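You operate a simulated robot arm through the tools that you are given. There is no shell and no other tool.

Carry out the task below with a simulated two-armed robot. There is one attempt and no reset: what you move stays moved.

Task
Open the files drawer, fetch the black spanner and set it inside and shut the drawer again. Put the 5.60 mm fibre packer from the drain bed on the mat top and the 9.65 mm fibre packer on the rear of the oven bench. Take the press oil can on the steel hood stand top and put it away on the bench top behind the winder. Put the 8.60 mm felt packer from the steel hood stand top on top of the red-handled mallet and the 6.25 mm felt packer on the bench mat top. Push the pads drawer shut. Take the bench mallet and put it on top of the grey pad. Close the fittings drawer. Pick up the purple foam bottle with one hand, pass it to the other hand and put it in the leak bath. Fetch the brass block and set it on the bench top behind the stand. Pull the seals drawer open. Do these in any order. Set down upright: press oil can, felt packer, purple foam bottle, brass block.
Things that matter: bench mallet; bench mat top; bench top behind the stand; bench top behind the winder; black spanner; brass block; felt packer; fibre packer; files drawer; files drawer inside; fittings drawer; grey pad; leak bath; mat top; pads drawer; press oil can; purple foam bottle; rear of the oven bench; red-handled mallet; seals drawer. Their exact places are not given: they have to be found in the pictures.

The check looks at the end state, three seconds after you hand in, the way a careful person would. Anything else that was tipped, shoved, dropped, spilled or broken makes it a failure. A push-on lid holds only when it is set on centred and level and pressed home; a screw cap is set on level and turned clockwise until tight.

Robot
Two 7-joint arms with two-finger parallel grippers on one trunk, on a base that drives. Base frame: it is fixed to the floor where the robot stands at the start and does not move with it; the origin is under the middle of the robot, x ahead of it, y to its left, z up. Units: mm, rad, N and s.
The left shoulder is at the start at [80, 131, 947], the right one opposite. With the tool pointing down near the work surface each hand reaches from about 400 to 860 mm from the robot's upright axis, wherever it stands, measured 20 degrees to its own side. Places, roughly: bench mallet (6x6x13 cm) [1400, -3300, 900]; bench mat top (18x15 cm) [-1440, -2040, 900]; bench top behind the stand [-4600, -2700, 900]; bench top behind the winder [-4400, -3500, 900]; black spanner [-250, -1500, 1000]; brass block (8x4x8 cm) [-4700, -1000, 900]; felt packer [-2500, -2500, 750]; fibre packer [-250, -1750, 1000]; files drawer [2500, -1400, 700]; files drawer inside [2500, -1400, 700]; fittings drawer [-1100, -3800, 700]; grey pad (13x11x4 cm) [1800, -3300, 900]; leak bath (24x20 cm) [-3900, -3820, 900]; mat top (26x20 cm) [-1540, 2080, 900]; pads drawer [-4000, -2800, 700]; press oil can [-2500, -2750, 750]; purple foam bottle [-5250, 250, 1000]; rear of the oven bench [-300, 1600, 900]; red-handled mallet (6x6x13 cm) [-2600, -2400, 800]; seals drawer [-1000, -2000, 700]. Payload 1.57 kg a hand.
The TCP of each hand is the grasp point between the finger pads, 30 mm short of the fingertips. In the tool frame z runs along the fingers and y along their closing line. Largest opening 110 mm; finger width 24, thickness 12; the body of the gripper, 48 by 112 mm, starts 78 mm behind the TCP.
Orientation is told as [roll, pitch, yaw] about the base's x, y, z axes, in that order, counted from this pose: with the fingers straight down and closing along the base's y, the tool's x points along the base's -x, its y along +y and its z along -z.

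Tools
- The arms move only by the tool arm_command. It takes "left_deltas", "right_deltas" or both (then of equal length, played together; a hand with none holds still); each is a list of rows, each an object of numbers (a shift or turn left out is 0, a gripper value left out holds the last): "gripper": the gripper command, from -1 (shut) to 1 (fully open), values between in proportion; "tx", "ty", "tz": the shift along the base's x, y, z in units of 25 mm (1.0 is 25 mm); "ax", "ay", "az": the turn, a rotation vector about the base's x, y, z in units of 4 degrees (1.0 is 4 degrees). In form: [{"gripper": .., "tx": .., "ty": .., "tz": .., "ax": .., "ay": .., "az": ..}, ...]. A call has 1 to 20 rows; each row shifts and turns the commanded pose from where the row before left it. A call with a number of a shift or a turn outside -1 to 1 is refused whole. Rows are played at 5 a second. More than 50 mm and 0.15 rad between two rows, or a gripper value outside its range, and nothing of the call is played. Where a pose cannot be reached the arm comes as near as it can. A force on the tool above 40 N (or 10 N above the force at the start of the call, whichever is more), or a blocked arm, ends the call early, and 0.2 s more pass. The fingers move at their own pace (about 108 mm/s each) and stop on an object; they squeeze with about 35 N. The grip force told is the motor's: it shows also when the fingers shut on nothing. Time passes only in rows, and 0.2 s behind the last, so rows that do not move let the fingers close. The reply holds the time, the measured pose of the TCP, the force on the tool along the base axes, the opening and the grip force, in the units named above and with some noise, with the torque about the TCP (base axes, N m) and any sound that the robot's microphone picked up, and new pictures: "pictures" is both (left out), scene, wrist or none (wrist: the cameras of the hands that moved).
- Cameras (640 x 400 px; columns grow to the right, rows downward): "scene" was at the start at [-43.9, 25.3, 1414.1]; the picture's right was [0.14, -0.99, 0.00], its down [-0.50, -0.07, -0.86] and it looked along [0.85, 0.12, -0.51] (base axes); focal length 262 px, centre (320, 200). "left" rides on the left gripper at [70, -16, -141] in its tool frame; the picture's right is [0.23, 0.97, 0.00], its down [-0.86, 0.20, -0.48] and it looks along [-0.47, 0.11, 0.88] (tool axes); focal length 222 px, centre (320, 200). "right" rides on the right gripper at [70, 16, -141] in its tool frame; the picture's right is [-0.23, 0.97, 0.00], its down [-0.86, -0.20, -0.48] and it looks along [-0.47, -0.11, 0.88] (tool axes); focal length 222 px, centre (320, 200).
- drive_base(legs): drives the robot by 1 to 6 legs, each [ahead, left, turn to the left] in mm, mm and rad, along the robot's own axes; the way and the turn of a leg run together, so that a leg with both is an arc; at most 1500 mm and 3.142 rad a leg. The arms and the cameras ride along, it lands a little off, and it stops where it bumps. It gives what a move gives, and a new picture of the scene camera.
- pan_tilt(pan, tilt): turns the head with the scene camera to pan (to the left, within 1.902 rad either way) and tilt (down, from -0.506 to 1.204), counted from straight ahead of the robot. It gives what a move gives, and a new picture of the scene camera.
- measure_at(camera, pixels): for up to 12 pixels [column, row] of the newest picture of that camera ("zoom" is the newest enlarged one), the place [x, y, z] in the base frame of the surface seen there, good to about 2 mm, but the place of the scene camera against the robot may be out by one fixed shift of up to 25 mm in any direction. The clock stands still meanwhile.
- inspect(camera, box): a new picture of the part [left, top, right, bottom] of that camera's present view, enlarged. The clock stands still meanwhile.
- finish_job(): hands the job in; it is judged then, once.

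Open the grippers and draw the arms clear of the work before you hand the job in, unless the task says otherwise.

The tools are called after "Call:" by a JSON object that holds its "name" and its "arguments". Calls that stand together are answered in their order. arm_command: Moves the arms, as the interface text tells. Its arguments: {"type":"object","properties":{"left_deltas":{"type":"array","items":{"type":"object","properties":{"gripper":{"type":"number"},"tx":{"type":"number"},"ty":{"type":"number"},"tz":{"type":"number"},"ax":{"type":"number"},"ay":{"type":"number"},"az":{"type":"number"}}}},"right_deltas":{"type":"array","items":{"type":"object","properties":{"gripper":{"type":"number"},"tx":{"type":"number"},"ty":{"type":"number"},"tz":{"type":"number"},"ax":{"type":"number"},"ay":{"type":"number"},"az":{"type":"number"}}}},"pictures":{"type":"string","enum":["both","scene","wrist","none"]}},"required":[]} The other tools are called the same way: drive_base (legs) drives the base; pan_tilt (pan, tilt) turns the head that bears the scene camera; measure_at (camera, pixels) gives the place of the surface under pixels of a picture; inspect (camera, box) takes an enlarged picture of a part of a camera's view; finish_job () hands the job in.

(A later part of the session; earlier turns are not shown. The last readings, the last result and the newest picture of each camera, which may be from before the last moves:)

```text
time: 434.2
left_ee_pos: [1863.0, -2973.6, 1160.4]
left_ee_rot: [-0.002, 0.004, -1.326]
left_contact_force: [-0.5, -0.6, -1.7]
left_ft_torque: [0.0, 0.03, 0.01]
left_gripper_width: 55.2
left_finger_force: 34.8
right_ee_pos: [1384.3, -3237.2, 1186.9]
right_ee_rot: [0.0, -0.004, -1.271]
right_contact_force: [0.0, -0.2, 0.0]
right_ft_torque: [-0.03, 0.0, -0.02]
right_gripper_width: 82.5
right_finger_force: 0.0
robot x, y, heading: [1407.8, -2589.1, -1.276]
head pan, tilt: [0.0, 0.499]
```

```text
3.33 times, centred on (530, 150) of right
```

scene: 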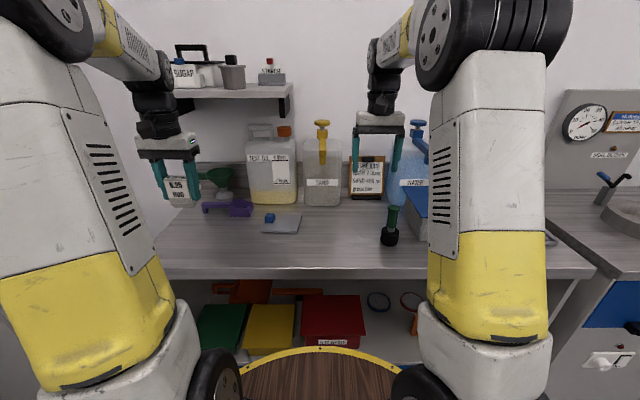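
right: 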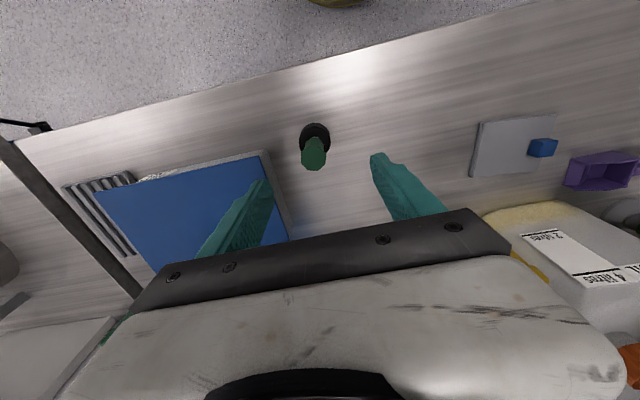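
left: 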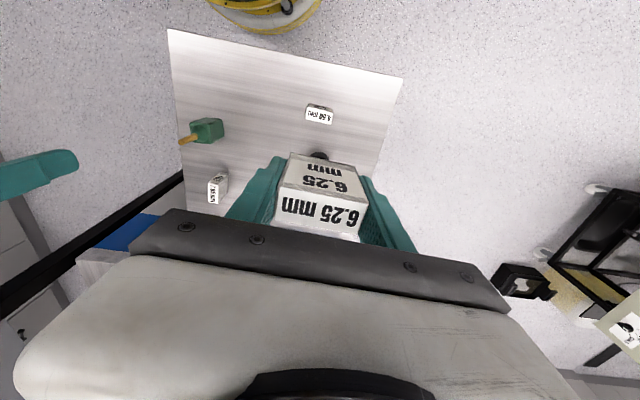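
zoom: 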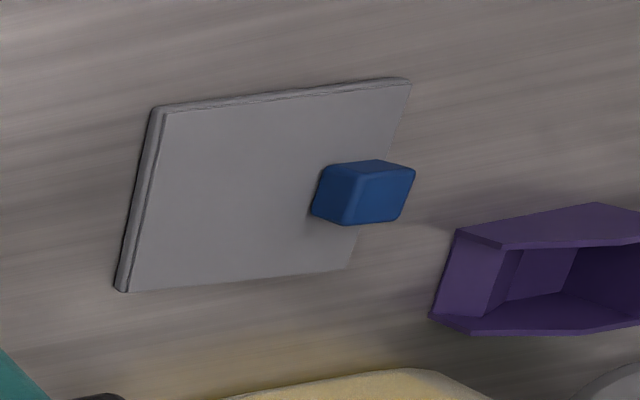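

Call:
{"name": "measure_at", "arguments": {"camera": "zoom", "pixels": [[163, 113], [405, 84], [128, 286], [345, 266], [220, 190], [315, 210], [345, 222], [330, 170], [370, 195], [240, 210]]}}

```text
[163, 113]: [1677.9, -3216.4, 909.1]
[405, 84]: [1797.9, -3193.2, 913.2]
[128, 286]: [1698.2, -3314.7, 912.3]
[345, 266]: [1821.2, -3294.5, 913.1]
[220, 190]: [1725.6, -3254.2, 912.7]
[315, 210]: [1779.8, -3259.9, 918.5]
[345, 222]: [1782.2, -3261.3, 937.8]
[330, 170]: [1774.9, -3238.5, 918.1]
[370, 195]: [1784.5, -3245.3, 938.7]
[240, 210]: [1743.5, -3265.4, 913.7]
```

The handle top (octagon, flats along base x/y) is centred at (1377.5,-3264,1030). I align yaw to -1.57, descend to z 1003 and grip the handle.

Call:
{"name": "arm_command", "arguments": {"right_deltas": [{"tx": -0.14, "ty": -0.54, "az": -0.86, "gripper": 0.35}, {"tx": -0.13, "ty": -0.53, "az": -0.86}, {"az": -0.86}, {"az": -0.86}, {"az": -0.86}, {"tz": -0.92}, {"tz": -0.92}, {"tz": -0.92}, {"tz": -0.92}], "pictures": "wrist"}}

```text
time: 436.2
left_ee_pos: [1862.7, -2973.8, 1162.2]
left_ee_rot: [-0.002, 0.006, -1.327]
left_contact_force: [0.6, 0.1, -0.6]
left_ft_torque: [-0.01, 0.0, 0.02]
left_gripper_width: 55.2
left_finger_force: 34.7
right_ee_pos: [1377.1, -3263.0, 1094.4]
right_ee_rot: [0.0, -0.004, -1.571]
right_contact_force: [0.0, 0.7, 0.4]
right_ft_torque: [0.02, 0.0, 0.0]
right_gripper_width: 74.3
right_finger_force: 0.1
robot x, y, heading: [1406.1, -2588.6, -1.277]
head pan, tilt: [0.0, 0.499]
```

right: 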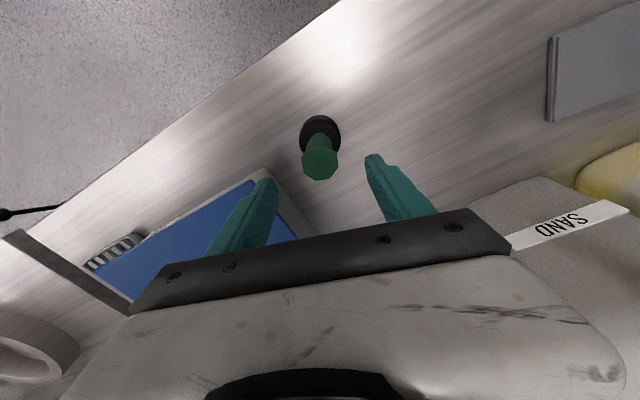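

I check the tray corner's distance before descending further.

Call:
{"name": "measure_at", "arguments": {"camera": "right", "pixels": [[262, 175], [250, 185], [285, 215], [240, 190], [320, 160]]}}

```text
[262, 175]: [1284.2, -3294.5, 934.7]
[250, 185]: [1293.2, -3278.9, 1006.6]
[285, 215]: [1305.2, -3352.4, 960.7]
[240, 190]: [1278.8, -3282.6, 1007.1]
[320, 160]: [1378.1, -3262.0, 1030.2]
```

The tray is 35 mm from the finger; clear. I descend and grip the handle.

Call:
{"name": "arm_command", "arguments": {"right_deltas": [{"tz": -0.92}, {"tz": -0.92}, {"tz": -0.92}, {"tz": -0.9}, {"tz": 0}, {"gripper": -1}, {"gripper": -1}, {"gripper": -1}], "pictures": "wrist"}}

Call:
{"name": "arm_command", "arguments": {"right_deltas": [{"tz": 0.2}, {"tz": 0.5}, {"tz": 1}, {"tz": 1}, {"tz": 1}, {"tz": 1}, {"tz": 1}]}}

```text
time: 438.0
left_ee_pos: [1863.0, -2974.0, 1161.2]
left_ee_rot: [-0.001, 0.005, -1.325]
left_contact_force: [0.0, -0.3, -0.7]
left_ft_torque: [-0.01, -0.02, 0.02]
left_gripper_width: 55.3
left_finger_force: 35.4
right_ee_pos: [1376.8, -3261.7, 1001.6]
right_ee_rot: [0.0, -0.001, -1.573]
right_contact_force: [0.3, -0.7, 0.3]
right_ft_torque: [-0.04, -0.05, -0.04]
right_gripper_width: 37.0
right_finger_force: 35.0
robot x, y, heading: [1405.4, -2589.2, -1.282]
head pan, tilt: [0.0, 0.499]
```

right: 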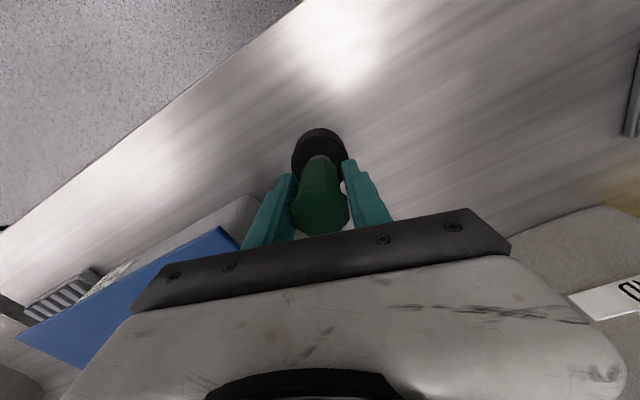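

```text
time: 439.6
left_ee_pos: [1863.5, -2973.6, 1161.2]
left_ee_rot: [-0.003, 0.004, -1.327]
left_contact_force: [0.6, 0.1, -0.4]
left_ft_torque: [0.03, 0.0, -0.01]
left_gripper_width: 55.1
left_finger_force: 35.0
right_ee_pos: [1375.9, -3260.1, 1145.0]
right_ee_rot: [0.0, -0.003, -1.573]
right_contact_force: [0.6, 0.7, -4.6]
right_ft_torque: [0.01, -0.02, -0.04]
right_gripper_width: 37.0
right_finger_force: 34.9
robot x, y, heading: [1407.5, -2591.0, -1.279]
head pan, tilt: [0.0, 0.499]
```

scene: 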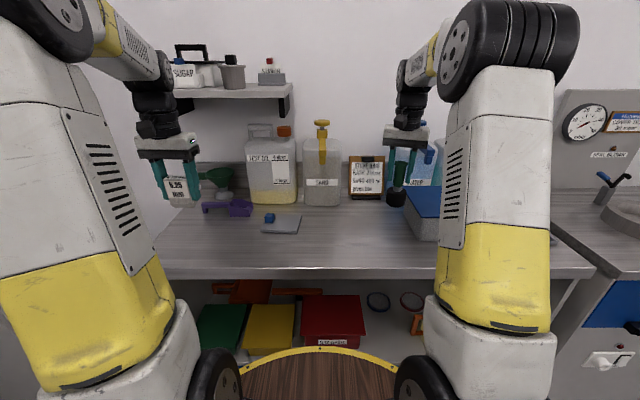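
right: 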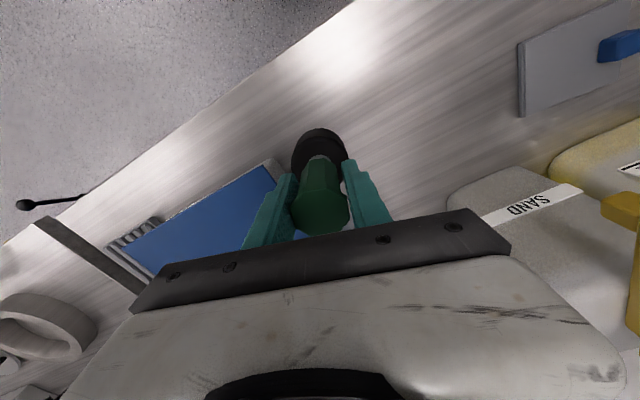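

I measure the SAND jug and oil jug fronts relative to the carrying path.

Call:
{"name": "measure_at", "arguments": {"camera": "scene", "pixels": [[322, 190], [322, 155], [275, 185], [365, 180], [300, 190], [238, 205]]}}

```text
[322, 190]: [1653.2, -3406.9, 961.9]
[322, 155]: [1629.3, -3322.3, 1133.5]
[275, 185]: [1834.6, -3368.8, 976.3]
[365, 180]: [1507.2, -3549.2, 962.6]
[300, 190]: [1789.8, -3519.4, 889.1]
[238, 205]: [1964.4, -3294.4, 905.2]
```

The yellow spout reaches y≈-3334; I carry the mallet along y≈-3205 and then over the pad.

Call:
{"name": "arm_command", "arguments": {"right_deltas": [{"ty": 0.9, "tx": 0.2}, {"ty": 0.9, "tx": 0.5}, {"ty": 0.4, "tx": 0.9}, {"tx": 1}, {"tx": 1}, {"tx": 1}, {"tx": 1}, {"tx": 1}, {"tx": 1}, {"tx": 1}, {"tx": 1}, {"tx": 1}, {"tx": 1}, {"tx": 1}, {"tx": 0.6, "ty": -0.5}]}}

```text
time: 442.8
left_ee_pos: [1863.3, -2974.2, 1161.0]
left_ee_rot: [-0.003, 0.006, -1.324]
left_contact_force: [0.3, -0.5, -0.4]
left_ft_torque: [-0.01, -0.03, 0.02]
left_gripper_width: 55.5
left_finger_force: 35.1
right_ee_pos: [1707.8, -3218.4, 1143.2]
right_ee_rot: [0.0, -0.002, -1.572]
right_contact_force: [-0.7, 0.6, -5.7]
right_ft_torque: [-0.03, -0.03, -0.02]
right_gripper_width: 36.7
right_finger_force: 34.7
robot x, y, heading: [1408.8, -2588.8, -1.281]
head pan, tilt: [0.0, 0.499]
```

scene: 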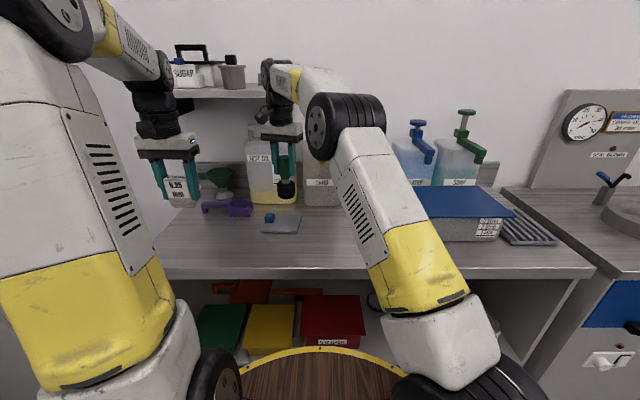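
right: 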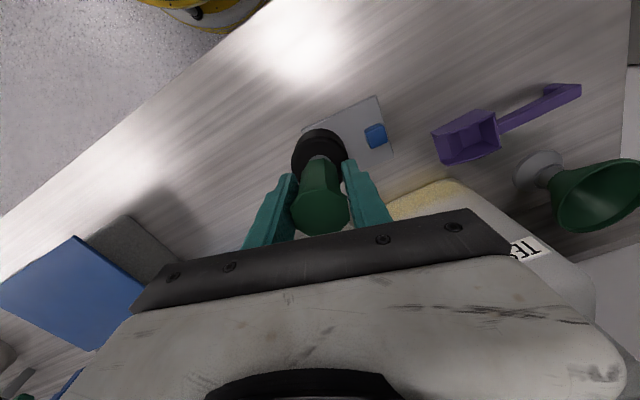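

I re-measure the knob and pad corners from here as a check.

Call:
{"name": "measure_at", "arguments": {"camera": "right", "pixels": [[367, 140], [375, 132], [378, 100], [392, 155], [305, 128], [345, 110]]}}

```text
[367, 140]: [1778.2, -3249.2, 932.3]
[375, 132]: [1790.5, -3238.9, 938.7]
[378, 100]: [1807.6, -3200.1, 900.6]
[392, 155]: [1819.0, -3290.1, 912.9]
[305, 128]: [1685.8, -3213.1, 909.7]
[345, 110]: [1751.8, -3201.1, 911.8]
```

Consistent. I move to TCP (1732,-3255) and lower toward the pad.

Call:
{"name": "arm_command", "arguments": {"right_deltas": [{"tx": 0.5, "ty": -0.73}, {"tx": 0.47, "ty": -0.73}, {"tz": -1}, {"tz": -1}, {"tz": -1}, {"tz": -1}, {"tz": -0.9}, {"tz": 0}], "pictures": "wrist"}}

```text
time: 444.6
left_ee_pos: [1862.5, -2975.5, 1161.1]
left_ee_rot: [-0.003, 0.005, -1.327]
left_contact_force: [0.3, 0.2, -1.5]
left_ft_torque: [0.04, 0.06, 0.0]
left_gripper_width: 55.1
left_finger_force: 35.6
right_ee_pos: [1720.7, -3239.9, 1018.0]
right_ee_rot: [0.0, -0.002, -1.572]
right_contact_force: [0.1, 0.1, -6.1]
right_ft_torque: [0.01, -0.02, -0.01]
right_gripper_width: 37.2
right_finger_force: 35.3
right hand out of reach, approached as far as the arm can: row 2
robot x, y, heading: [1407.2, -2592.0, -1.281]
head pan, tilt: [0.0, 0.499]
```

right: 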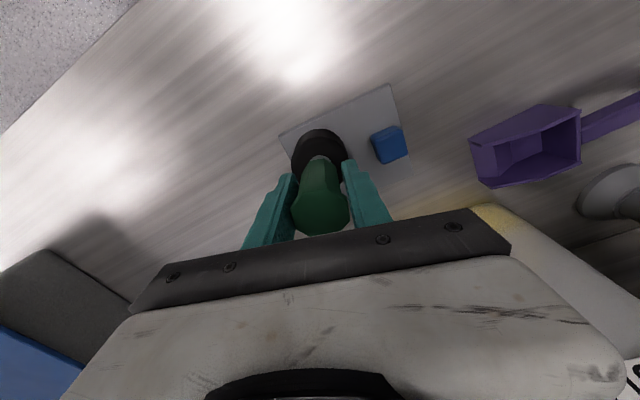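

It fell 18 mm short at height; lower down there is more reach, so I move the rest now.

Call:
{"name": "arm_command", "arguments": {"right_deltas": [{"tz": 0.15, "tx": 0.2, "ty": -0.3}, {"tx": 0.25, "ty": -0.3}, {"tx": 0}], "pictures": "wrist"}}

```text
time: 445.4
left_ee_pos: [1863.6, -2975.8, 1161.7]
left_ee_rot: [-0.002, 0.006, -1.327]
left_contact_force: [-0.1, -0.1, -0.9]
left_ft_torque: [-0.02, 0.02, 0.02]
left_gripper_width: 54.9
left_finger_force: 35.1
right_ee_pos: [1730.7, -3254.3, 1022.9]
right_ee_rot: [-0.003, -0.001, -1.572]
right_contact_force: [0.0, -0.8, -6.3]
right_ft_torque: [0.06, 0.02, -0.02]
right_gripper_width: 37.2
right_finger_force: 34.8
robot x, y, heading: [1405.5, -2589.9, -1.277]
head pan, tilt: [0.0, 0.499]
```

right: 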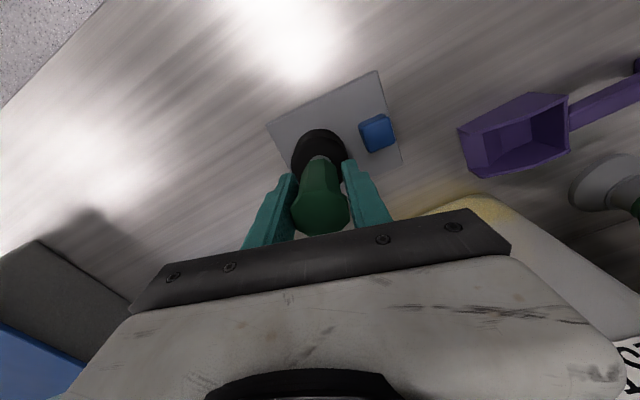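

Over the pad, clear of the knob. I lower in steps to contact.

Call:
{"name": "arm_command", "arguments": {"right_deltas": [{"tz": -0.2}, {"tz": -0.08}, {"tz": 0}], "pictures": "none"}}

Call:
{"name": "arm_command", "arguments": {"right_deltas": [{"tz": -0.05}, {"tz": 0}], "pictures": "none"}}

```text
time: 446.2
left_ee_pos: [1862.8, -2974.0, 1160.9]
left_ee_rot: [0.0, 0.005, -1.327]
left_contact_force: [-0.2, 0.0, -0.1]
left_ft_torque: [-0.01, 0.01, 0.01]
left_gripper_width: 55.1
left_finger_force: 34.8
right_ee_pos: [1730.6, -3253.7, 1015.5]
right_ee_rot: [0.0, -0.004, -1.573]
right_contact_force: [-1.0, 0.6, 0.8]
right_ft_torque: [0.02, -0.04, -0.02]
right_gripper_width: 37.1
right_finger_force: 35.0
robot x, y, heading: [1404.5, -2593.9, -1.278]
head pan, tilt: [0.0, 0.499]
```

```text
time: 446.8
left_ee_pos: [1863.3, -2973.7, 1162.2]
left_ee_rot: [0.0, 0.005, -1.327]
left_contact_force: [-0.4, -0.6, -0.2]
left_ft_torque: [-0.01, -0.03, -0.01]
left_gripper_width: 55.5
left_finger_force: 35.8
right_ee_pos: [1729.7, -3254.2, 1015.0]
right_ee_rot: [0.0, -0.005, -1.573]
right_contact_force: [-2.0, 0.6, 13.7]
right_ft_torque: [0.2, 0.06, 0.02]
right_gripper_width: 37.3
right_finger_force: 35.6
robot x, y, heading: [1409.6, -2590.7, -1.281]
head pan, tilt: [0.0, 0.499]
```

Contact. I ease slightly, open, and rise.

Call:
{"name": "arm_command", "arguments": {"right_deltas": [{"tz": 0.03}, {"gripper": -0.1}, {"gripper": 0.1}, {"gripper": 0.2}, {"tz": 0.5}, {"tz": 1, "ty": 0.1}, {"tz": 1, "ty": 0.2}, {"tz": 1, "ty": 0.3}, {"tz": 1, "ty": 0.3}]}}

```text
time: 448.8
left_ee_pos: [1862.9, -2975.3, 1160.5]
left_ee_rot: [-0.002, 0.005, -1.325]
left_contact_force: [-0.2, 0.6, -0.8]
left_ft_torque: [-0.01, -0.02, -0.02]
left_gripper_width: 55.4
left_finger_force: 34.9
right_ee_pos: [1731.1, -3233.1, 1127.9]
right_ee_rot: [0.0, -0.002, -1.571]
right_contact_force: [0.3, 1.6, -0.2]
right_ft_torque: [0.03, 0.02, 0.03]
right_gripper_width: 66.0
right_finger_force: 0.0
robot x, y, heading: [1405.5, -2586.5, -1.28]
head pan, tilt: [0.0, 0.499]
```

scene: 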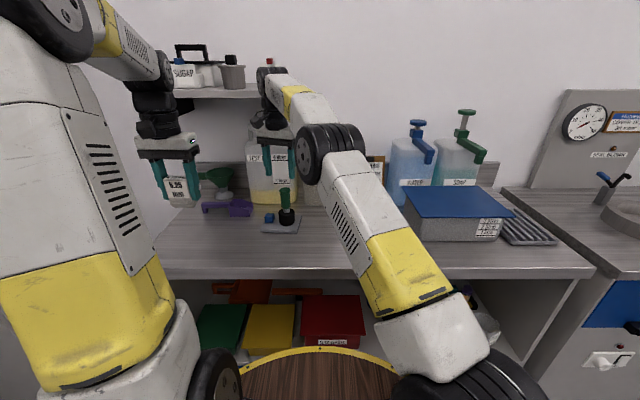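
right: 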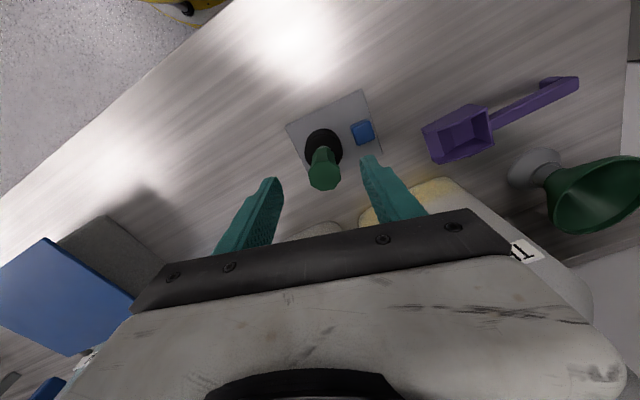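

The mallet stands on the pad beside the knob. I retract the right hand, back away and look toward the east side.

Call:
{"name": "arm_command", "arguments": {"right_deltas": [{"tz": 1, "ty": 0.8, "tx": -0.5, "az": 0.6}, {"tz": 1, "ty": 0.8, "tx": -0.8, "az": 0.6}, {"tz": 0.6, "ty": 0.8, "tx": -0.9, "az": 0.6}, {"ty": 0.5, "tx": -0.9, "az": 0.6}, {"tx": -0.9, "az": 0.6}, {"tx": -0.9, "az": 0.6}, {"tx": -0.9, "az": 0.6}, {"tx": -0.9}, {"tx": -0.9}], "pictures": "none"}}

Call:
{"name": "drive_base", "arguments": {"legs": [[-500, 0, 0], [0, 0, 1.571]]}}

Call:
{"name": "pan_tilt", "arguments": {"pan": 0.6, "tilt": 0.3}}

```text
time: 450.8
left_ee_pos: [1862.6, -2975.2, 1160.5]
left_ee_rot: [-0.001, 0.005, -1.325]
left_contact_force: [0.5, -0.7, -1.1]
left_ft_torque: [0.0, 0.08, 0.01]
left_gripper_width: 55.4
left_finger_force: 35.3
right_ee_pos: [1541.3, -3159.3, 1191.5]
right_ee_rot: [0.0, -0.004, -1.278]
right_contact_force: [0.7, 0.2, -0.3]
right_ft_torque: [0.0, 0.04, 0.03]
right_gripper_width: 66.1
right_finger_force: 0.2
robot x, y, heading: [1406.3, -2591.9, -1.279]
head pan, tilt: [0.0, 0.499]
```

```text
time: 457.6
left_ee_pos: [1644.7, -1649.1, 1161.7]
left_ee_rot: [-0.001, 0.005, 0.244]
left_contact_force: [0.5, -0.2, -0.1]
left_ft_torque: [0.01, 0.03, 0.01]
left_gripper_width: 55.3
left_finger_force: 35.7
right_ee_pos: [1829.3, -1970.4, 1191.8]
right_ee_rot: [0.0, -0.001, 0.291]
right_contact_force: [-0.5, -0.2, -0.4]
right_ft_torque: [-0.02, 0.0, -0.02]
right_gripper_width: 66.1
right_finger_force: 0.0
robot x, y, heading: [1258.1, -2103.5, 0.291]
head pan, tilt: [0.0, 0.499]
```

scene: 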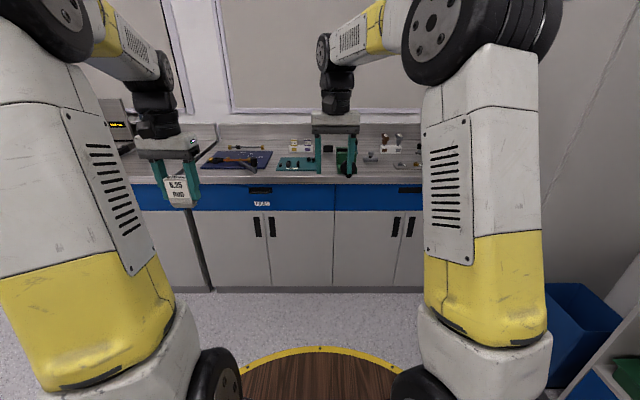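

```text
time: 458.6
left_ee_pos: [1644.0, -1648.2, 1159.7]
left_ee_rot: [-0.002, 0.005, 0.243]
left_contact_force: [-0.2, 0.8, 0.1]
left_ft_torque: [0.0, 0.02, -0.02]
left_gripper_width: 55.1
left_finger_force: 34.9
right_ee_pos: [1830.7, -1969.7, 1191.8]
right_ee_rot: [-0.002, -0.004, 0.294]
right_contact_force: [0.2, -0.5, -0.9]
right_ft_torque: [-0.01, -0.01, -0.03]
right_gripper_width: 66.2
right_finger_force: 0.0
robot x, y, heading: [1260.9, -2104.3, 0.292]
head pan, tilt: [0.6, 0.3]
```

scene: 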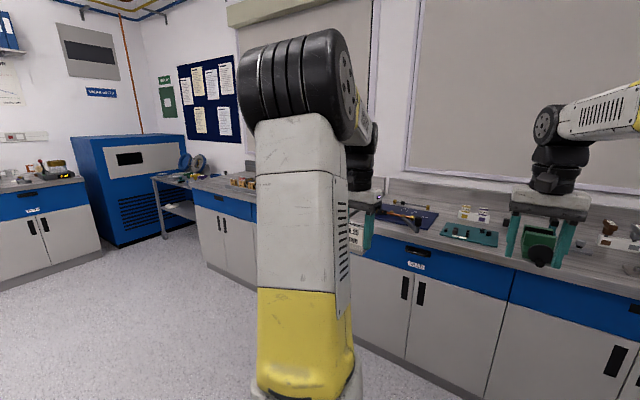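

The FILES drawer is on the east bench. I look left for the passage to the north aisle.

Call:
{"name": "pan_tilt", "arguments": {"pan": 1.75, "tilt": 0.45}}

Call:
{"name": "measure_at", "arguments": {"camera": "scene", "pixels": [[100, 300], [200, 300], [300, 300], [150, 200], [200, 200], [250, 220], [60, 250]]}}

```text
time: 460.0
left_ee_pos: [1644.1, -1647.3, 1160.8]
left_ee_rot: [-0.003, 0.007, 0.243]
left_contact_force: [0.1, 0.5, -0.7]
left_ft_torque: [0.04, -0.01, -0.01]
left_gripper_width: 55.1
left_finger_force: 35.0
right_ee_pos: [1829.8, -1970.1, 1192.5]
right_ee_rot: [0.0, -0.001, 0.293]
right_contact_force: [0.3, 0.0, 0.1]
right_ft_torque: [-0.01, 0.0, 0.01]
right_gripper_width: 66.2
right_finger_force: 0.0
robot x, y, heading: [1260.6, -2104.2, 0.296]
head pan, tilt: [1.751, 0.45]
```

scene: 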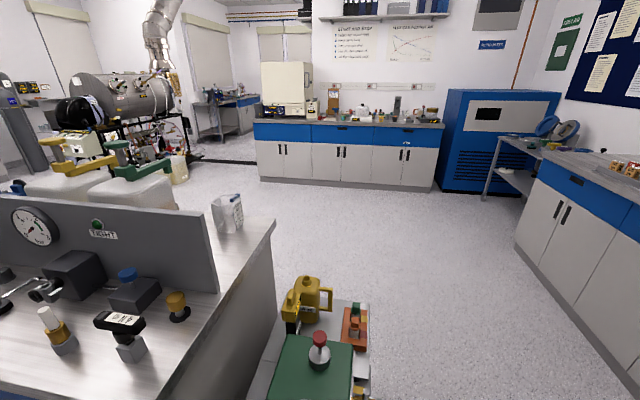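

```text
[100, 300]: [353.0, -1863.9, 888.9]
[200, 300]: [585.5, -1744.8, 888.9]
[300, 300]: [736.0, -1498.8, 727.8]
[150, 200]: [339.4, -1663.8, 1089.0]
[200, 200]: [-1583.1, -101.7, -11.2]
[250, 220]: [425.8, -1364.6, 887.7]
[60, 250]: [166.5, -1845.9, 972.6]
```

I measure the cart's and island's near edges.

Call:
{"name": "measure_at", "arguments": {"camera": "scene", "pixels": [[367, 320], [368, 390], [360, 301], [272, 225], [190, 380], [230, 300], [400, 330]]}}

```text
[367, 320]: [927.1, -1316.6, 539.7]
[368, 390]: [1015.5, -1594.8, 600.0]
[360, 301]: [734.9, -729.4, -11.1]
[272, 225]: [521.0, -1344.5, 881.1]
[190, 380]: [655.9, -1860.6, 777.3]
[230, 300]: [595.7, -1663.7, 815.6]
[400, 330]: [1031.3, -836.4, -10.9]
```

The cart's east side is at u≈510, so I go east to u≈900 first, then north past it, then west along the north aisle.

Call:
{"name": "drive_base", "arguments": {"legs": [[300, 0, 0], [0, 0, 1.571], [1300, 0, 0], [400, 0, 1.571]]}}

Call:
{"name": "drive_base", "arguments": {"legs": [[1400, 0, 0], [1300, 0, 0]]}}

```text
time: 475.7
left_ee_pos: [476.9, -1051.9, 1161.2]
left_ee_rot: [-0.002, 0.005, -2.898]
left_contact_force: [0.2, 0.2, -0.5]
left_ft_torque: [-0.02, 0.0, -0.03]
left_gripper_width: 55.1
left_finger_force: 35.3
right_ee_pos: [291.9, -730.0, 1191.3]
right_ee_rot: [-0.001, -0.001, -2.849]
right_contact_force: [-0.3, 0.1, -1.6]
right_ft_torque: [0.05, -0.04, -0.03]
right_gripper_width: 66.2
right_finger_force: 0.1
robot x, y, heading: [864.0, -597.3, -2.849]
head pan, tilt: [1.751, 0.45]
cut short: leg 4
```

scene: 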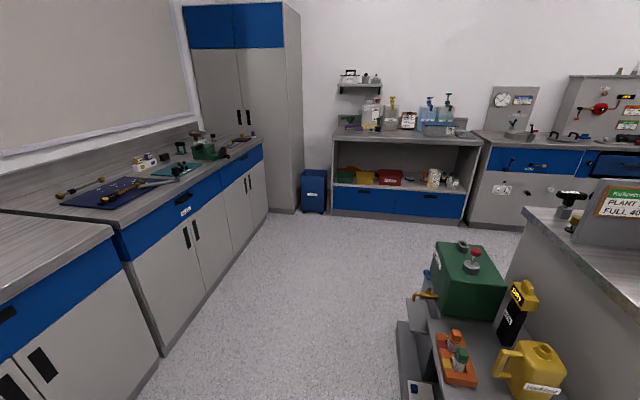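

```text
time: 488.8
left_ee_pos: [-2097.6, -1837.0, 1160.6]
left_ee_rot: [-0.002, 0.006, -2.896]
left_contact_force: [0.8, -0.8, -0.5]
left_ft_torque: [0.04, -0.02, 0.01]
left_gripper_width: 55.4
left_finger_force: 35.2
right_ee_pos: [-2283.0, -1515.4, 1192.2]
right_ee_rot: [0.001, -0.003, -2.85]
right_contact_force: [0.9, 0.2, 0.2]
right_ft_torque: [0.01, 0.0, 0.02]
right_gripper_width: 65.6
right_finger_force: 0.0
robot x, y, heading: [-1717.4, -1381.4, -2.852]
head pan, tilt: [1.751, 0.45]
```

scene: 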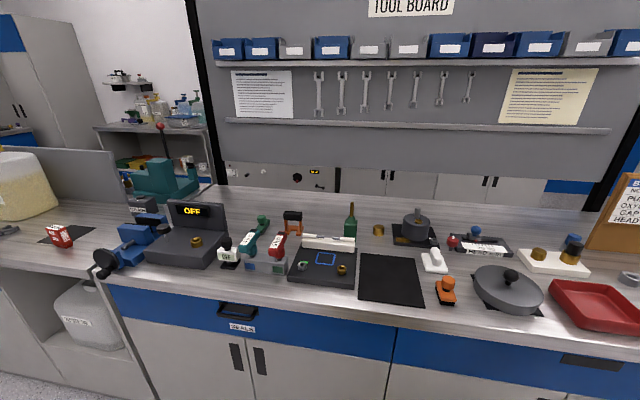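

I'm at the island's front; the black bench mat is at (390,279) and the SEALS drawer handle at (237,310). I measure both, and zoom in.

Call:
{"name": "inspect", "arguments": {"camera": "scene", "box": [200, 200, 500, 380]}}

Call:
{"name": "measure_at", "arguments": {"camera": "scene", "pixels": [[366, 254], [414, 256], [359, 297], [424, 306], [390, 279], [446, 295], [320, 265], [237, 310], [242, 328], [237, 300], [300, 330], [160, 310]]}}

```text
2.13 times, centred on (350, 290) of scene
```

zoom: 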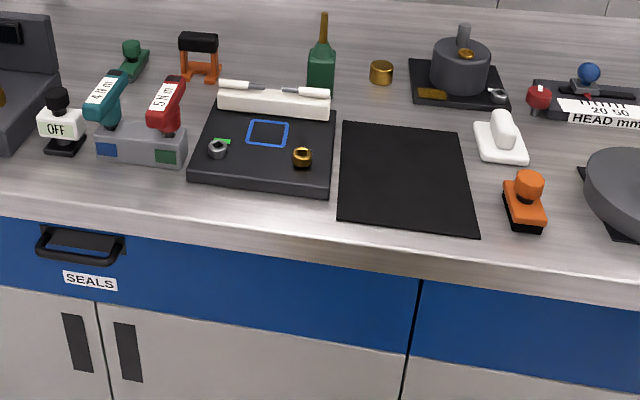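

```text
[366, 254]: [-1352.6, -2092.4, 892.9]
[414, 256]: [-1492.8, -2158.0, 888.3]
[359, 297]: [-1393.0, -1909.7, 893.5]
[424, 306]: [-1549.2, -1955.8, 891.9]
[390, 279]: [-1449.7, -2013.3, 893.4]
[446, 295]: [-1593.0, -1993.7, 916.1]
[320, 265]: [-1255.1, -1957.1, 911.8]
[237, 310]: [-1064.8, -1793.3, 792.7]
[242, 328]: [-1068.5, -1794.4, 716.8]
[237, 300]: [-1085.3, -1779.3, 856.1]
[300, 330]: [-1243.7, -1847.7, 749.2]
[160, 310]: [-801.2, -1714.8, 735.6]
```

The mat is centred near (-1449,-2020). I turn to face the island and move up.

Call:
{"name": "drive_base", "arguments": {"legs": [[0, 0, 1.575], [110, 0, 0]]}}

Call:
{"name": "pan_tilt", "arguments": {"pan": 0.0, "tilt": 0.6}}

```text
time: 493.8
left_ee_pos: [-1222.3, -1867.0, 1160.5]
left_ee_rot: [-0.001, 0.006, -1.318]
left_contact_force: [-0.6, -0.4, -1.6]
left_ft_torque: [0.02, -0.01, 0.01]
left_gripper_width: 55.0
left_finger_force: 35.6
right_ee_pos: [-1542.5, -2055.5, 1191.9]
right_ee_rot: [-0.001, -0.003, -1.268]
right_contact_force: [1.3, -0.7, -0.1]
right_ft_torque: [-0.01, -0.01, -0.01]
right_gripper_width: 66.1
right_finger_force: 0.0
robot x, y, heading: [-1681.0, -1483.7, -1.271]
head pan, tilt: [1.751, 0.45]
```

scene: 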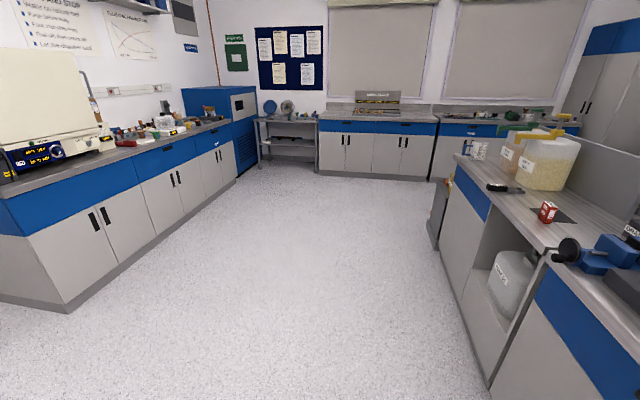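

```text
time: 495.6
left_ee_pos: [-1223.3, -1866.9, 1161.5]
left_ee_rot: [-0.002, 0.005, -1.317]
left_contact_force: [0.2, 0.5, -0.9]
left_ft_torque: [0.02, 0.01, 0.03]
left_gripper_width: 55.4
left_finger_force: 35.4
right_ee_pos: [-1543.3, -2055.3, 1193.0]
right_ee_rot: [0.0, -0.002, -1.269]
right_contact_force: [0.1, -0.4, 0.3]
right_ft_torque: [0.02, -0.02, -0.01]
right_gripper_width: 66.0
right_finger_force: 0.1
robot x, y, heading: [-1675.5, -1486.6, -1.269]
head pan, tilt: [0.0, 0.6]
```

scene: 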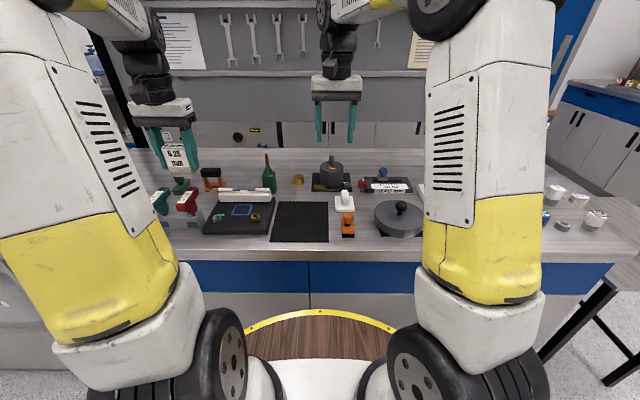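

I move the right hand aside and bring the left hand with the packer over the mat.

Call:
{"name": "arm_command", "arguments": {"right_deltas": [{"tx": -0.85, "ty": 0.08}, {"tx": -0.85, "ty": 0.08}, {"tx": -0.85, "ty": 0.08}, {"tx": -0.85, "ty": 0.08}, {"tx": -0.85, "ty": 0.08}, {"tx": -0.85, "ty": 0.08}, {"tx": -0.85, "ty": 0.08}, {"tx": -0.85, "ty": 0.08}, {"tx": -0.85, "ty": 0.08}, {"tx": -0.85, "ty": 0.08}], "left_deltas": [{"tx": 0}, {"tx": 0}, {"tx": -0.9, "ty": -0.61}, {"tx": -0.9, "ty": -0.61}, {"tx": -0.9, "ty": -0.61}, {"tx": -0.9, "ty": -0.61}, {"tx": -0.9, "ty": -0.61}, {"tx": -0.9, "ty": -0.61}, {"tx": -0.9, "ty": -0.61}, {"tx": -0.9, "ty": -0.61}]}}

```text
time: 497.8
left_ee_pos: [-1403.0, -1990.6, 1161.5]
left_ee_rot: [-0.002, 0.005, -1.32]
left_contact_force: [-0.9, -0.3, -0.6]
left_ft_torque: [-0.02, -0.04, -0.02]
left_gripper_width: 55.5
left_finger_force: 35.4
right_ee_pos: [-1754.3, -2034.5, 1192.4]
right_ee_rot: [0.0, 0.0, -1.268]
right_contact_force: [-0.5, -0.3, -1.6]
right_ft_torque: [-0.01, -0.02, 0.01]
right_gripper_width: 65.9
right_finger_force: 0.0
robot x, y, heading: [-1676.5, -1488.0, -1.264]
head pan, tilt: [0.0, 0.6]
```

scene: 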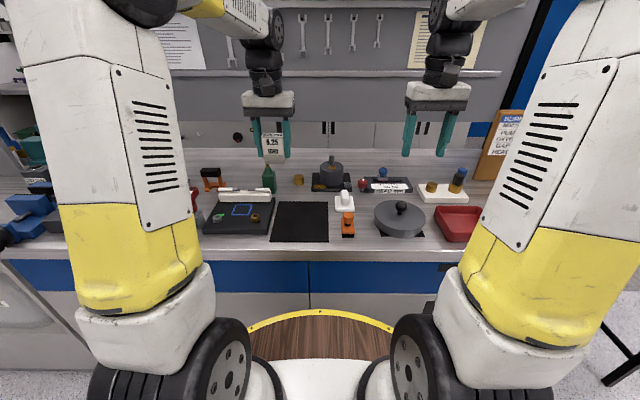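
right: 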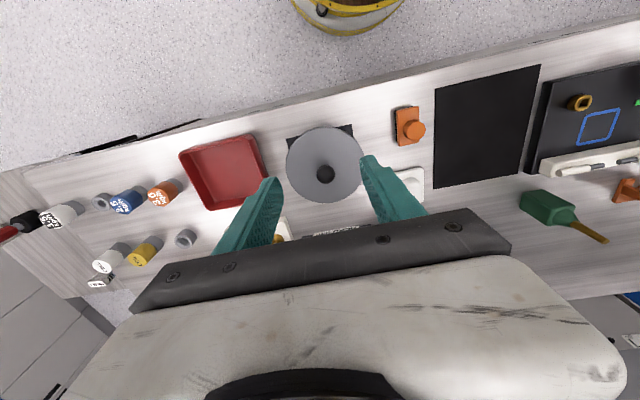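
left: 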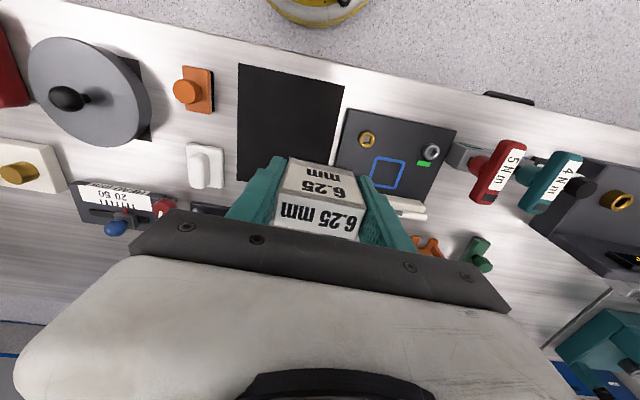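

I measure the mat's corners with both wrist cameras.

Call:
{"name": "measure_at", "arguments": {"camera": "left", "pixels": [[241, 67], [343, 87], [239, 178], [290, 120]]}}

Call:
{"name": "measure_at", "arguments": {"camera": "right", "pixels": [[437, 93], [538, 68], [435, 184], [524, 168], [485, 130]]}}

```text
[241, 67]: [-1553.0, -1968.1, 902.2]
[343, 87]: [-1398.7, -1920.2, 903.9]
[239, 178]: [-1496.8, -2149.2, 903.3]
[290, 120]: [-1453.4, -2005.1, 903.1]
```

```text
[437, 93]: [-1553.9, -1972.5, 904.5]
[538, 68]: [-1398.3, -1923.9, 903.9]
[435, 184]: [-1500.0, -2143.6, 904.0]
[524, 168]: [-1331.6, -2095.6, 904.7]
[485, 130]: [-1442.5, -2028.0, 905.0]
```

The mat centre is (-1448,-2034), z 904. I move over it and lower.

Call:
{"name": "arm_command", "arguments": {"left_deltas": [{"tx": -0.9, "ty": -0.87}, {"tx": -0.9, "ty": -0.87}, {"tz": -1}, {"tz": -1}, {"tz": -1}, {"tz": -1}, {"tz": -1}, {"tz": -1}, {"tz": -1}, {"tz": -1}, {"tz": 0}], "pictures": "wrist"}}

```text
time: 500.2
left_ee_pos: [-1446.9, -2033.0, 959.4]
left_ee_rot: [0.0, 0.006, -1.318]
left_contact_force: [0.2, -0.9, -0.9]
left_ft_torque: [0.03, -0.02, -0.02]
left_gripper_width: 55.4
left_finger_force: 35.3
right_ee_pos: [-1754.9, -2034.6, 1191.4]
right_ee_rot: [0.0, -0.004, -1.268]
right_contact_force: [0.5, 0.3, 0.1]
right_ft_torque: [0.02, -0.04, -0.01]
right_gripper_width: 66.3
right_finger_force: 0.1
robot x, y, heading: [-1681.4, -1487.7, -1.268]
head pan, tilt: [0.0, 0.6]
```

left: 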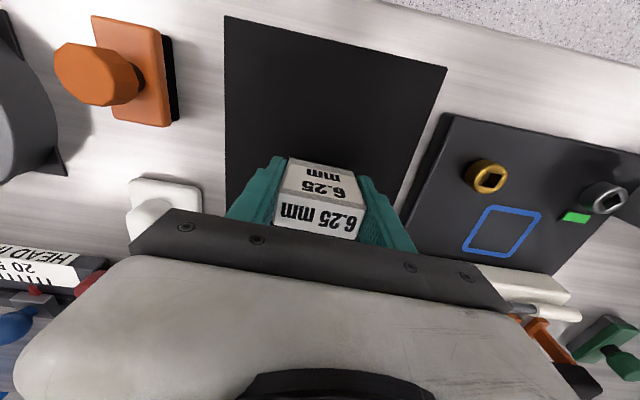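

Centred on the mat. I lower in small steps to contact.

Call:
{"name": "arm_command", "arguments": {"left_deltas": [{"tz": -0.2}, {"tz": -0.06}, {"tz": 0}], "pictures": "none"}}

Call:
{"name": "arm_command", "arguments": {"left_deltas": [{"tz": -0.05}, {"tz": 0}], "pictures": "none"}}

Call:
{"name": "arm_command", "arguments": {"left_deltas": [{"tz": -0.04}, {"tz": 0}], "pictures": "none"}}

```text
time: 501.0
left_ee_pos: [-1447.9, -2032.0, 953.7]
left_ee_rot: [-0.003, 0.006, -1.318]
left_contact_force: [0.3, 0.2, -1.4]
left_ft_torque: [-0.02, 0.0, -0.01]
left_gripper_width: 55.3
left_finger_force: 35.3
right_ee_pos: [-1755.0, -2036.1, 1193.1]
right_ee_rot: [0.0, -0.002, -1.27]
right_contact_force: [0.1, 0.1, -0.5]
right_ft_torque: [0.0, 0.02, 0.02]
right_gripper_width: 65.9
right_finger_force: 0.1
robot x, y, heading: [-1682.9, -1484.7, -1.266]
head pan, tilt: [0.0, 0.6]
```

```text
time: 501.6
left_ee_pos: [-1447.1, -2032.0, 953.4]
left_ee_rot: [0.0, 0.005, -1.318]
left_contact_force: [-1.0, 0.2, -0.7]
left_ft_torque: [0.0, 0.0, 0.0]
left_gripper_width: 55.3
left_finger_force: 34.7
right_ee_pos: [-1755.1, -2036.1, 1191.8]
right_ee_rot: [-0.001, 0.0, -1.268]
right_contact_force: [0.8, 0.6, 0.4]
right_ft_torque: [-0.05, -0.02, 0.01]
right_gripper_width: 66.2
right_finger_force: 0.2
robot x, y, heading: [-1678.3, -1484.1, -1.271]
head pan, tilt: [0.0, 0.6]
```

```text
time: 502.2
left_ee_pos: [-1445.9, -2031.5, 952.8]
left_ee_rot: [-0.002, 0.005, -1.319]
left_contact_force: [0.3, -0.5, -0.1]
left_ft_torque: [0.01, -0.01, 0.0]
left_gripper_width: 55.2
left_finger_force: 35.3
right_ee_pos: [-1755.6, -2035.5, 1190.9]
right_ee_rot: [0.0, -0.003, -1.27]
right_contact_force: [-0.3, 0.5, 0.5]
right_ft_torque: [0.02, 0.01, -0.01]
right_gripper_width: 65.9
right_finger_force: 0.0
robot x, y, heading: [-1681.4, -1485.7, -1.269]
head pan, tilt: [0.0, 0.6]
```

Call:
{"name": "arm_command", "arguments": {"left_deltas": [{"tz": -0.04}, {"tz": 0}], "pictures": "none"}}

Call:
{"name": "arm_command", "arguments": {"left_deltas": [{"tz": -0.03}, {"tz": 0}], "pictures": "none"}}

```text
time: 502.8
left_ee_pos: [-1446.7, -2032.5, 951.7]
left_ee_rot: [-0.003, 0.003, -1.318]
left_contact_force: [-0.2, 2.4, 9.4]
left_ft_torque: [0.14, -0.18, 0.01]
left_gripper_width: 55.2
left_finger_force: 35.5
right_ee_pos: [-1755.1, -2036.0, 1192.4]
right_ee_rot: [-0.002, -0.003, -1.27]
right_contact_force: [-0.3, -0.1, 0.7]
right_ft_torque: [-0.01, 0.01, 0.02]
right_gripper_width: 65.9
right_finger_force: 0.1
robot x, y, heading: [-1681.2, -1485.0, -1.273]
head pan, tilt: [0.0, 0.6]
```

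```text
time: 503.4
left_ee_pos: [-1447.2, -2031.7, 951.8]
left_ee_rot: [-0.002, 0.002, -1.318]
left_contact_force: [0.0, 3.6, 28.1]
left_ft_torque: [0.24, -0.24, -0.02]
left_gripper_width: 55.0
left_finger_force: 35.0
right_ee_pos: [-1755.8, -2035.4, 1192.3]
right_ee_rot: [-0.001, -0.003, -1.27]
right_contact_force: [0.3, -0.1, 0.8]
right_ft_torque: [0.0, 0.02, 0.0]
right_gripper_width: 65.9
right_finger_force: 0.1
robot x, y, heading: [-1680.0, -1488.0, -1.273]
head pan, tilt: [0.0, 0.6]
```

Contact. I ease up, open, rise and look.

Call:
{"name": "arm_command", "arguments": {"left_deltas": [{"tz": 0.05}, {"gripper": 0.25}, {"gripper": 0.4}, {"gripper": 0.4}, {"tz": 0.6}, {"tz": 1}, {"tz": 1}, {"tz": 1}, {"tz": 1}, {"tz": 1}, {"tz": 1}, {"tz": 1}, {"tz": 1}]}}

```text
time: 506.2
left_ee_pos: [-1447.5, -2031.7, 1167.9]
left_ee_rot: [-0.001, 0.005, -1.319]
left_contact_force: [0.8, 0.5, 0.0]
left_ft_torque: [0.01, -0.05, 0.01]
left_gripper_width: 77.1
left_finger_force: 0.1
right_ee_pos: [-1756.2, -2035.7, 1192.3]
right_ee_rot: [0.0, -0.002, -1.268]
right_contact_force: [-0.3, -0.7, 0.5]
right_ft_torque: [0.03, 0.02, -0.01]
right_gripper_width: 66.0
right_finger_force: 0.0
robot x, y, heading: [-1679.6, -1483.2, -1.27]
head pan, tilt: [0.0, 0.6]
```

scene: 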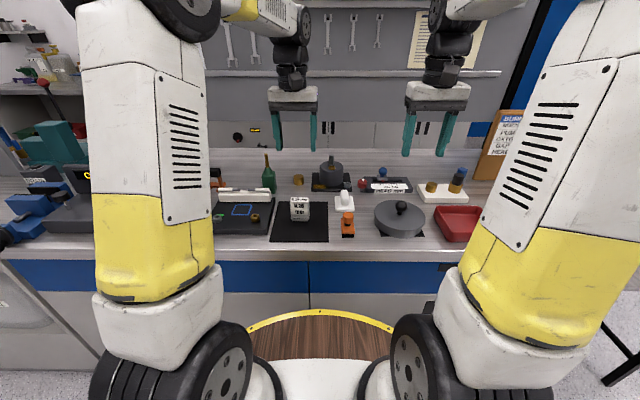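
left: 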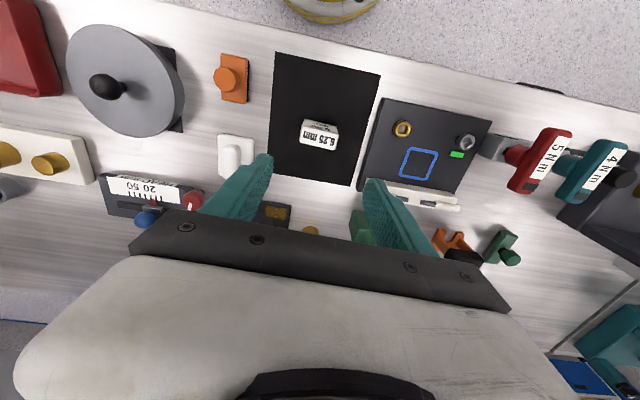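

The 6.25 packer stands on the mat. Now the SEALS drawer: I back off and slide left so its handle is ahead, leaving room to pull by backing the base.

Call:
{"name": "drive_base", "arguments": {"legs": [[-280, 0, 0], [0, 420, 0]]}}

Call:
{"name": "pan_tilt", "arguments": {"pan": 0.15, "tilt": 0.6}}

```text
time: 510.4
left_ee_pos: [-1120.8, -1630.3, 1166.0]
left_ee_rot: [-0.002, 0.004, -1.308]
left_contact_force: [0.2, -0.3, 0.4]
left_ft_torque: [0.02, 0.01, 0.01]
left_gripper_width: 77.1
left_finger_force: 0.1
right_ee_pos: [-1429.9, -1636.7, 1192.6]
right_ee_rot: [0.001, -0.004, -1.26]
right_contact_force: [0.0, -1.2, 1.0]
right_ft_torque: [-0.02, 0.01, 0.04]
right_gripper_width: 66.1
right_finger_force: 0.1
robot x, y, heading: [-1359.5, -1087.3, -1.265]
head pan, tilt: [0.0, 0.6]
```

scene: 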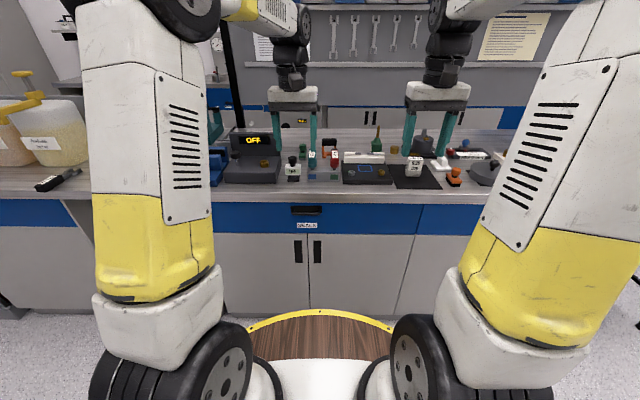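

```text
time: 511.1
left_ee_pos: [-1121.2, -1629.4, 1166.4]
left_ee_rot: [-0.002, 0.005, -1.309]
left_contact_force: [-0.4, 0.5, 0.2]
left_ft_torque: [0.0, -0.02, 0.03]
left_gripper_width: 76.8
left_finger_force: 0.0
right_ee_pos: [-1429.8, -1636.7, 1192.0]
right_ee_rot: [0.0, -0.003, -1.263]
right_contact_force: [0.0, 0.1, 0.2]
right_ft_torque: [0.0, 0.0, 0.04]
right_gripper_width: 66.2
right_finger_force: 0.1
robot x, y, heading: [-1360.3, -1089.3, -1.26]
head pan, tilt: [0.15, 0.6]
```

scene: 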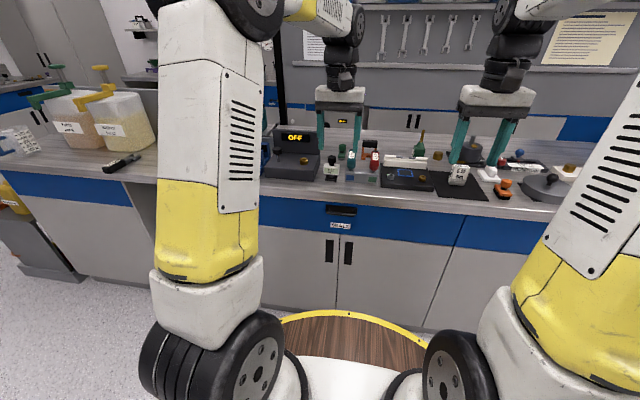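

I zoom in on the handle (341,210) and measure its bar, the face, and the slab edge.

Call:
{"name": "inspect", "arguments": {"camera": "scene", "box": [300, 180, 400, 240]}}

```text
6.40 times, centred on (350, 210) of scene
```

zoom: 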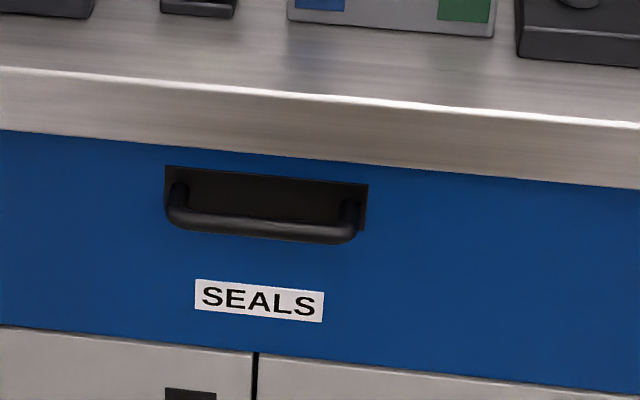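

Call:
{"name": "measure_at", "arguments": {"camera": "zoom", "pixels": [[265, 226], [200, 220], [330, 234], [265, 195], [265, 220], [265, 234], [265, 260], [265, 100], [265, 145], [175, 190], [350, 210]]}}

```text
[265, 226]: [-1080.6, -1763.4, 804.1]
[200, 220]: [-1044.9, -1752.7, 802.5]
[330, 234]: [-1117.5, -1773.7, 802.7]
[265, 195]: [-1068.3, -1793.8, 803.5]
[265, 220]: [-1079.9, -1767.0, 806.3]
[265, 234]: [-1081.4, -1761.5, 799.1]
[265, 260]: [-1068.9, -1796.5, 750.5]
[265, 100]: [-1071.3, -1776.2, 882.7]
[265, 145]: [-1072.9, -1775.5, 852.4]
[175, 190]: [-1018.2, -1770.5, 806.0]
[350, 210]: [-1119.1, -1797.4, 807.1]
```

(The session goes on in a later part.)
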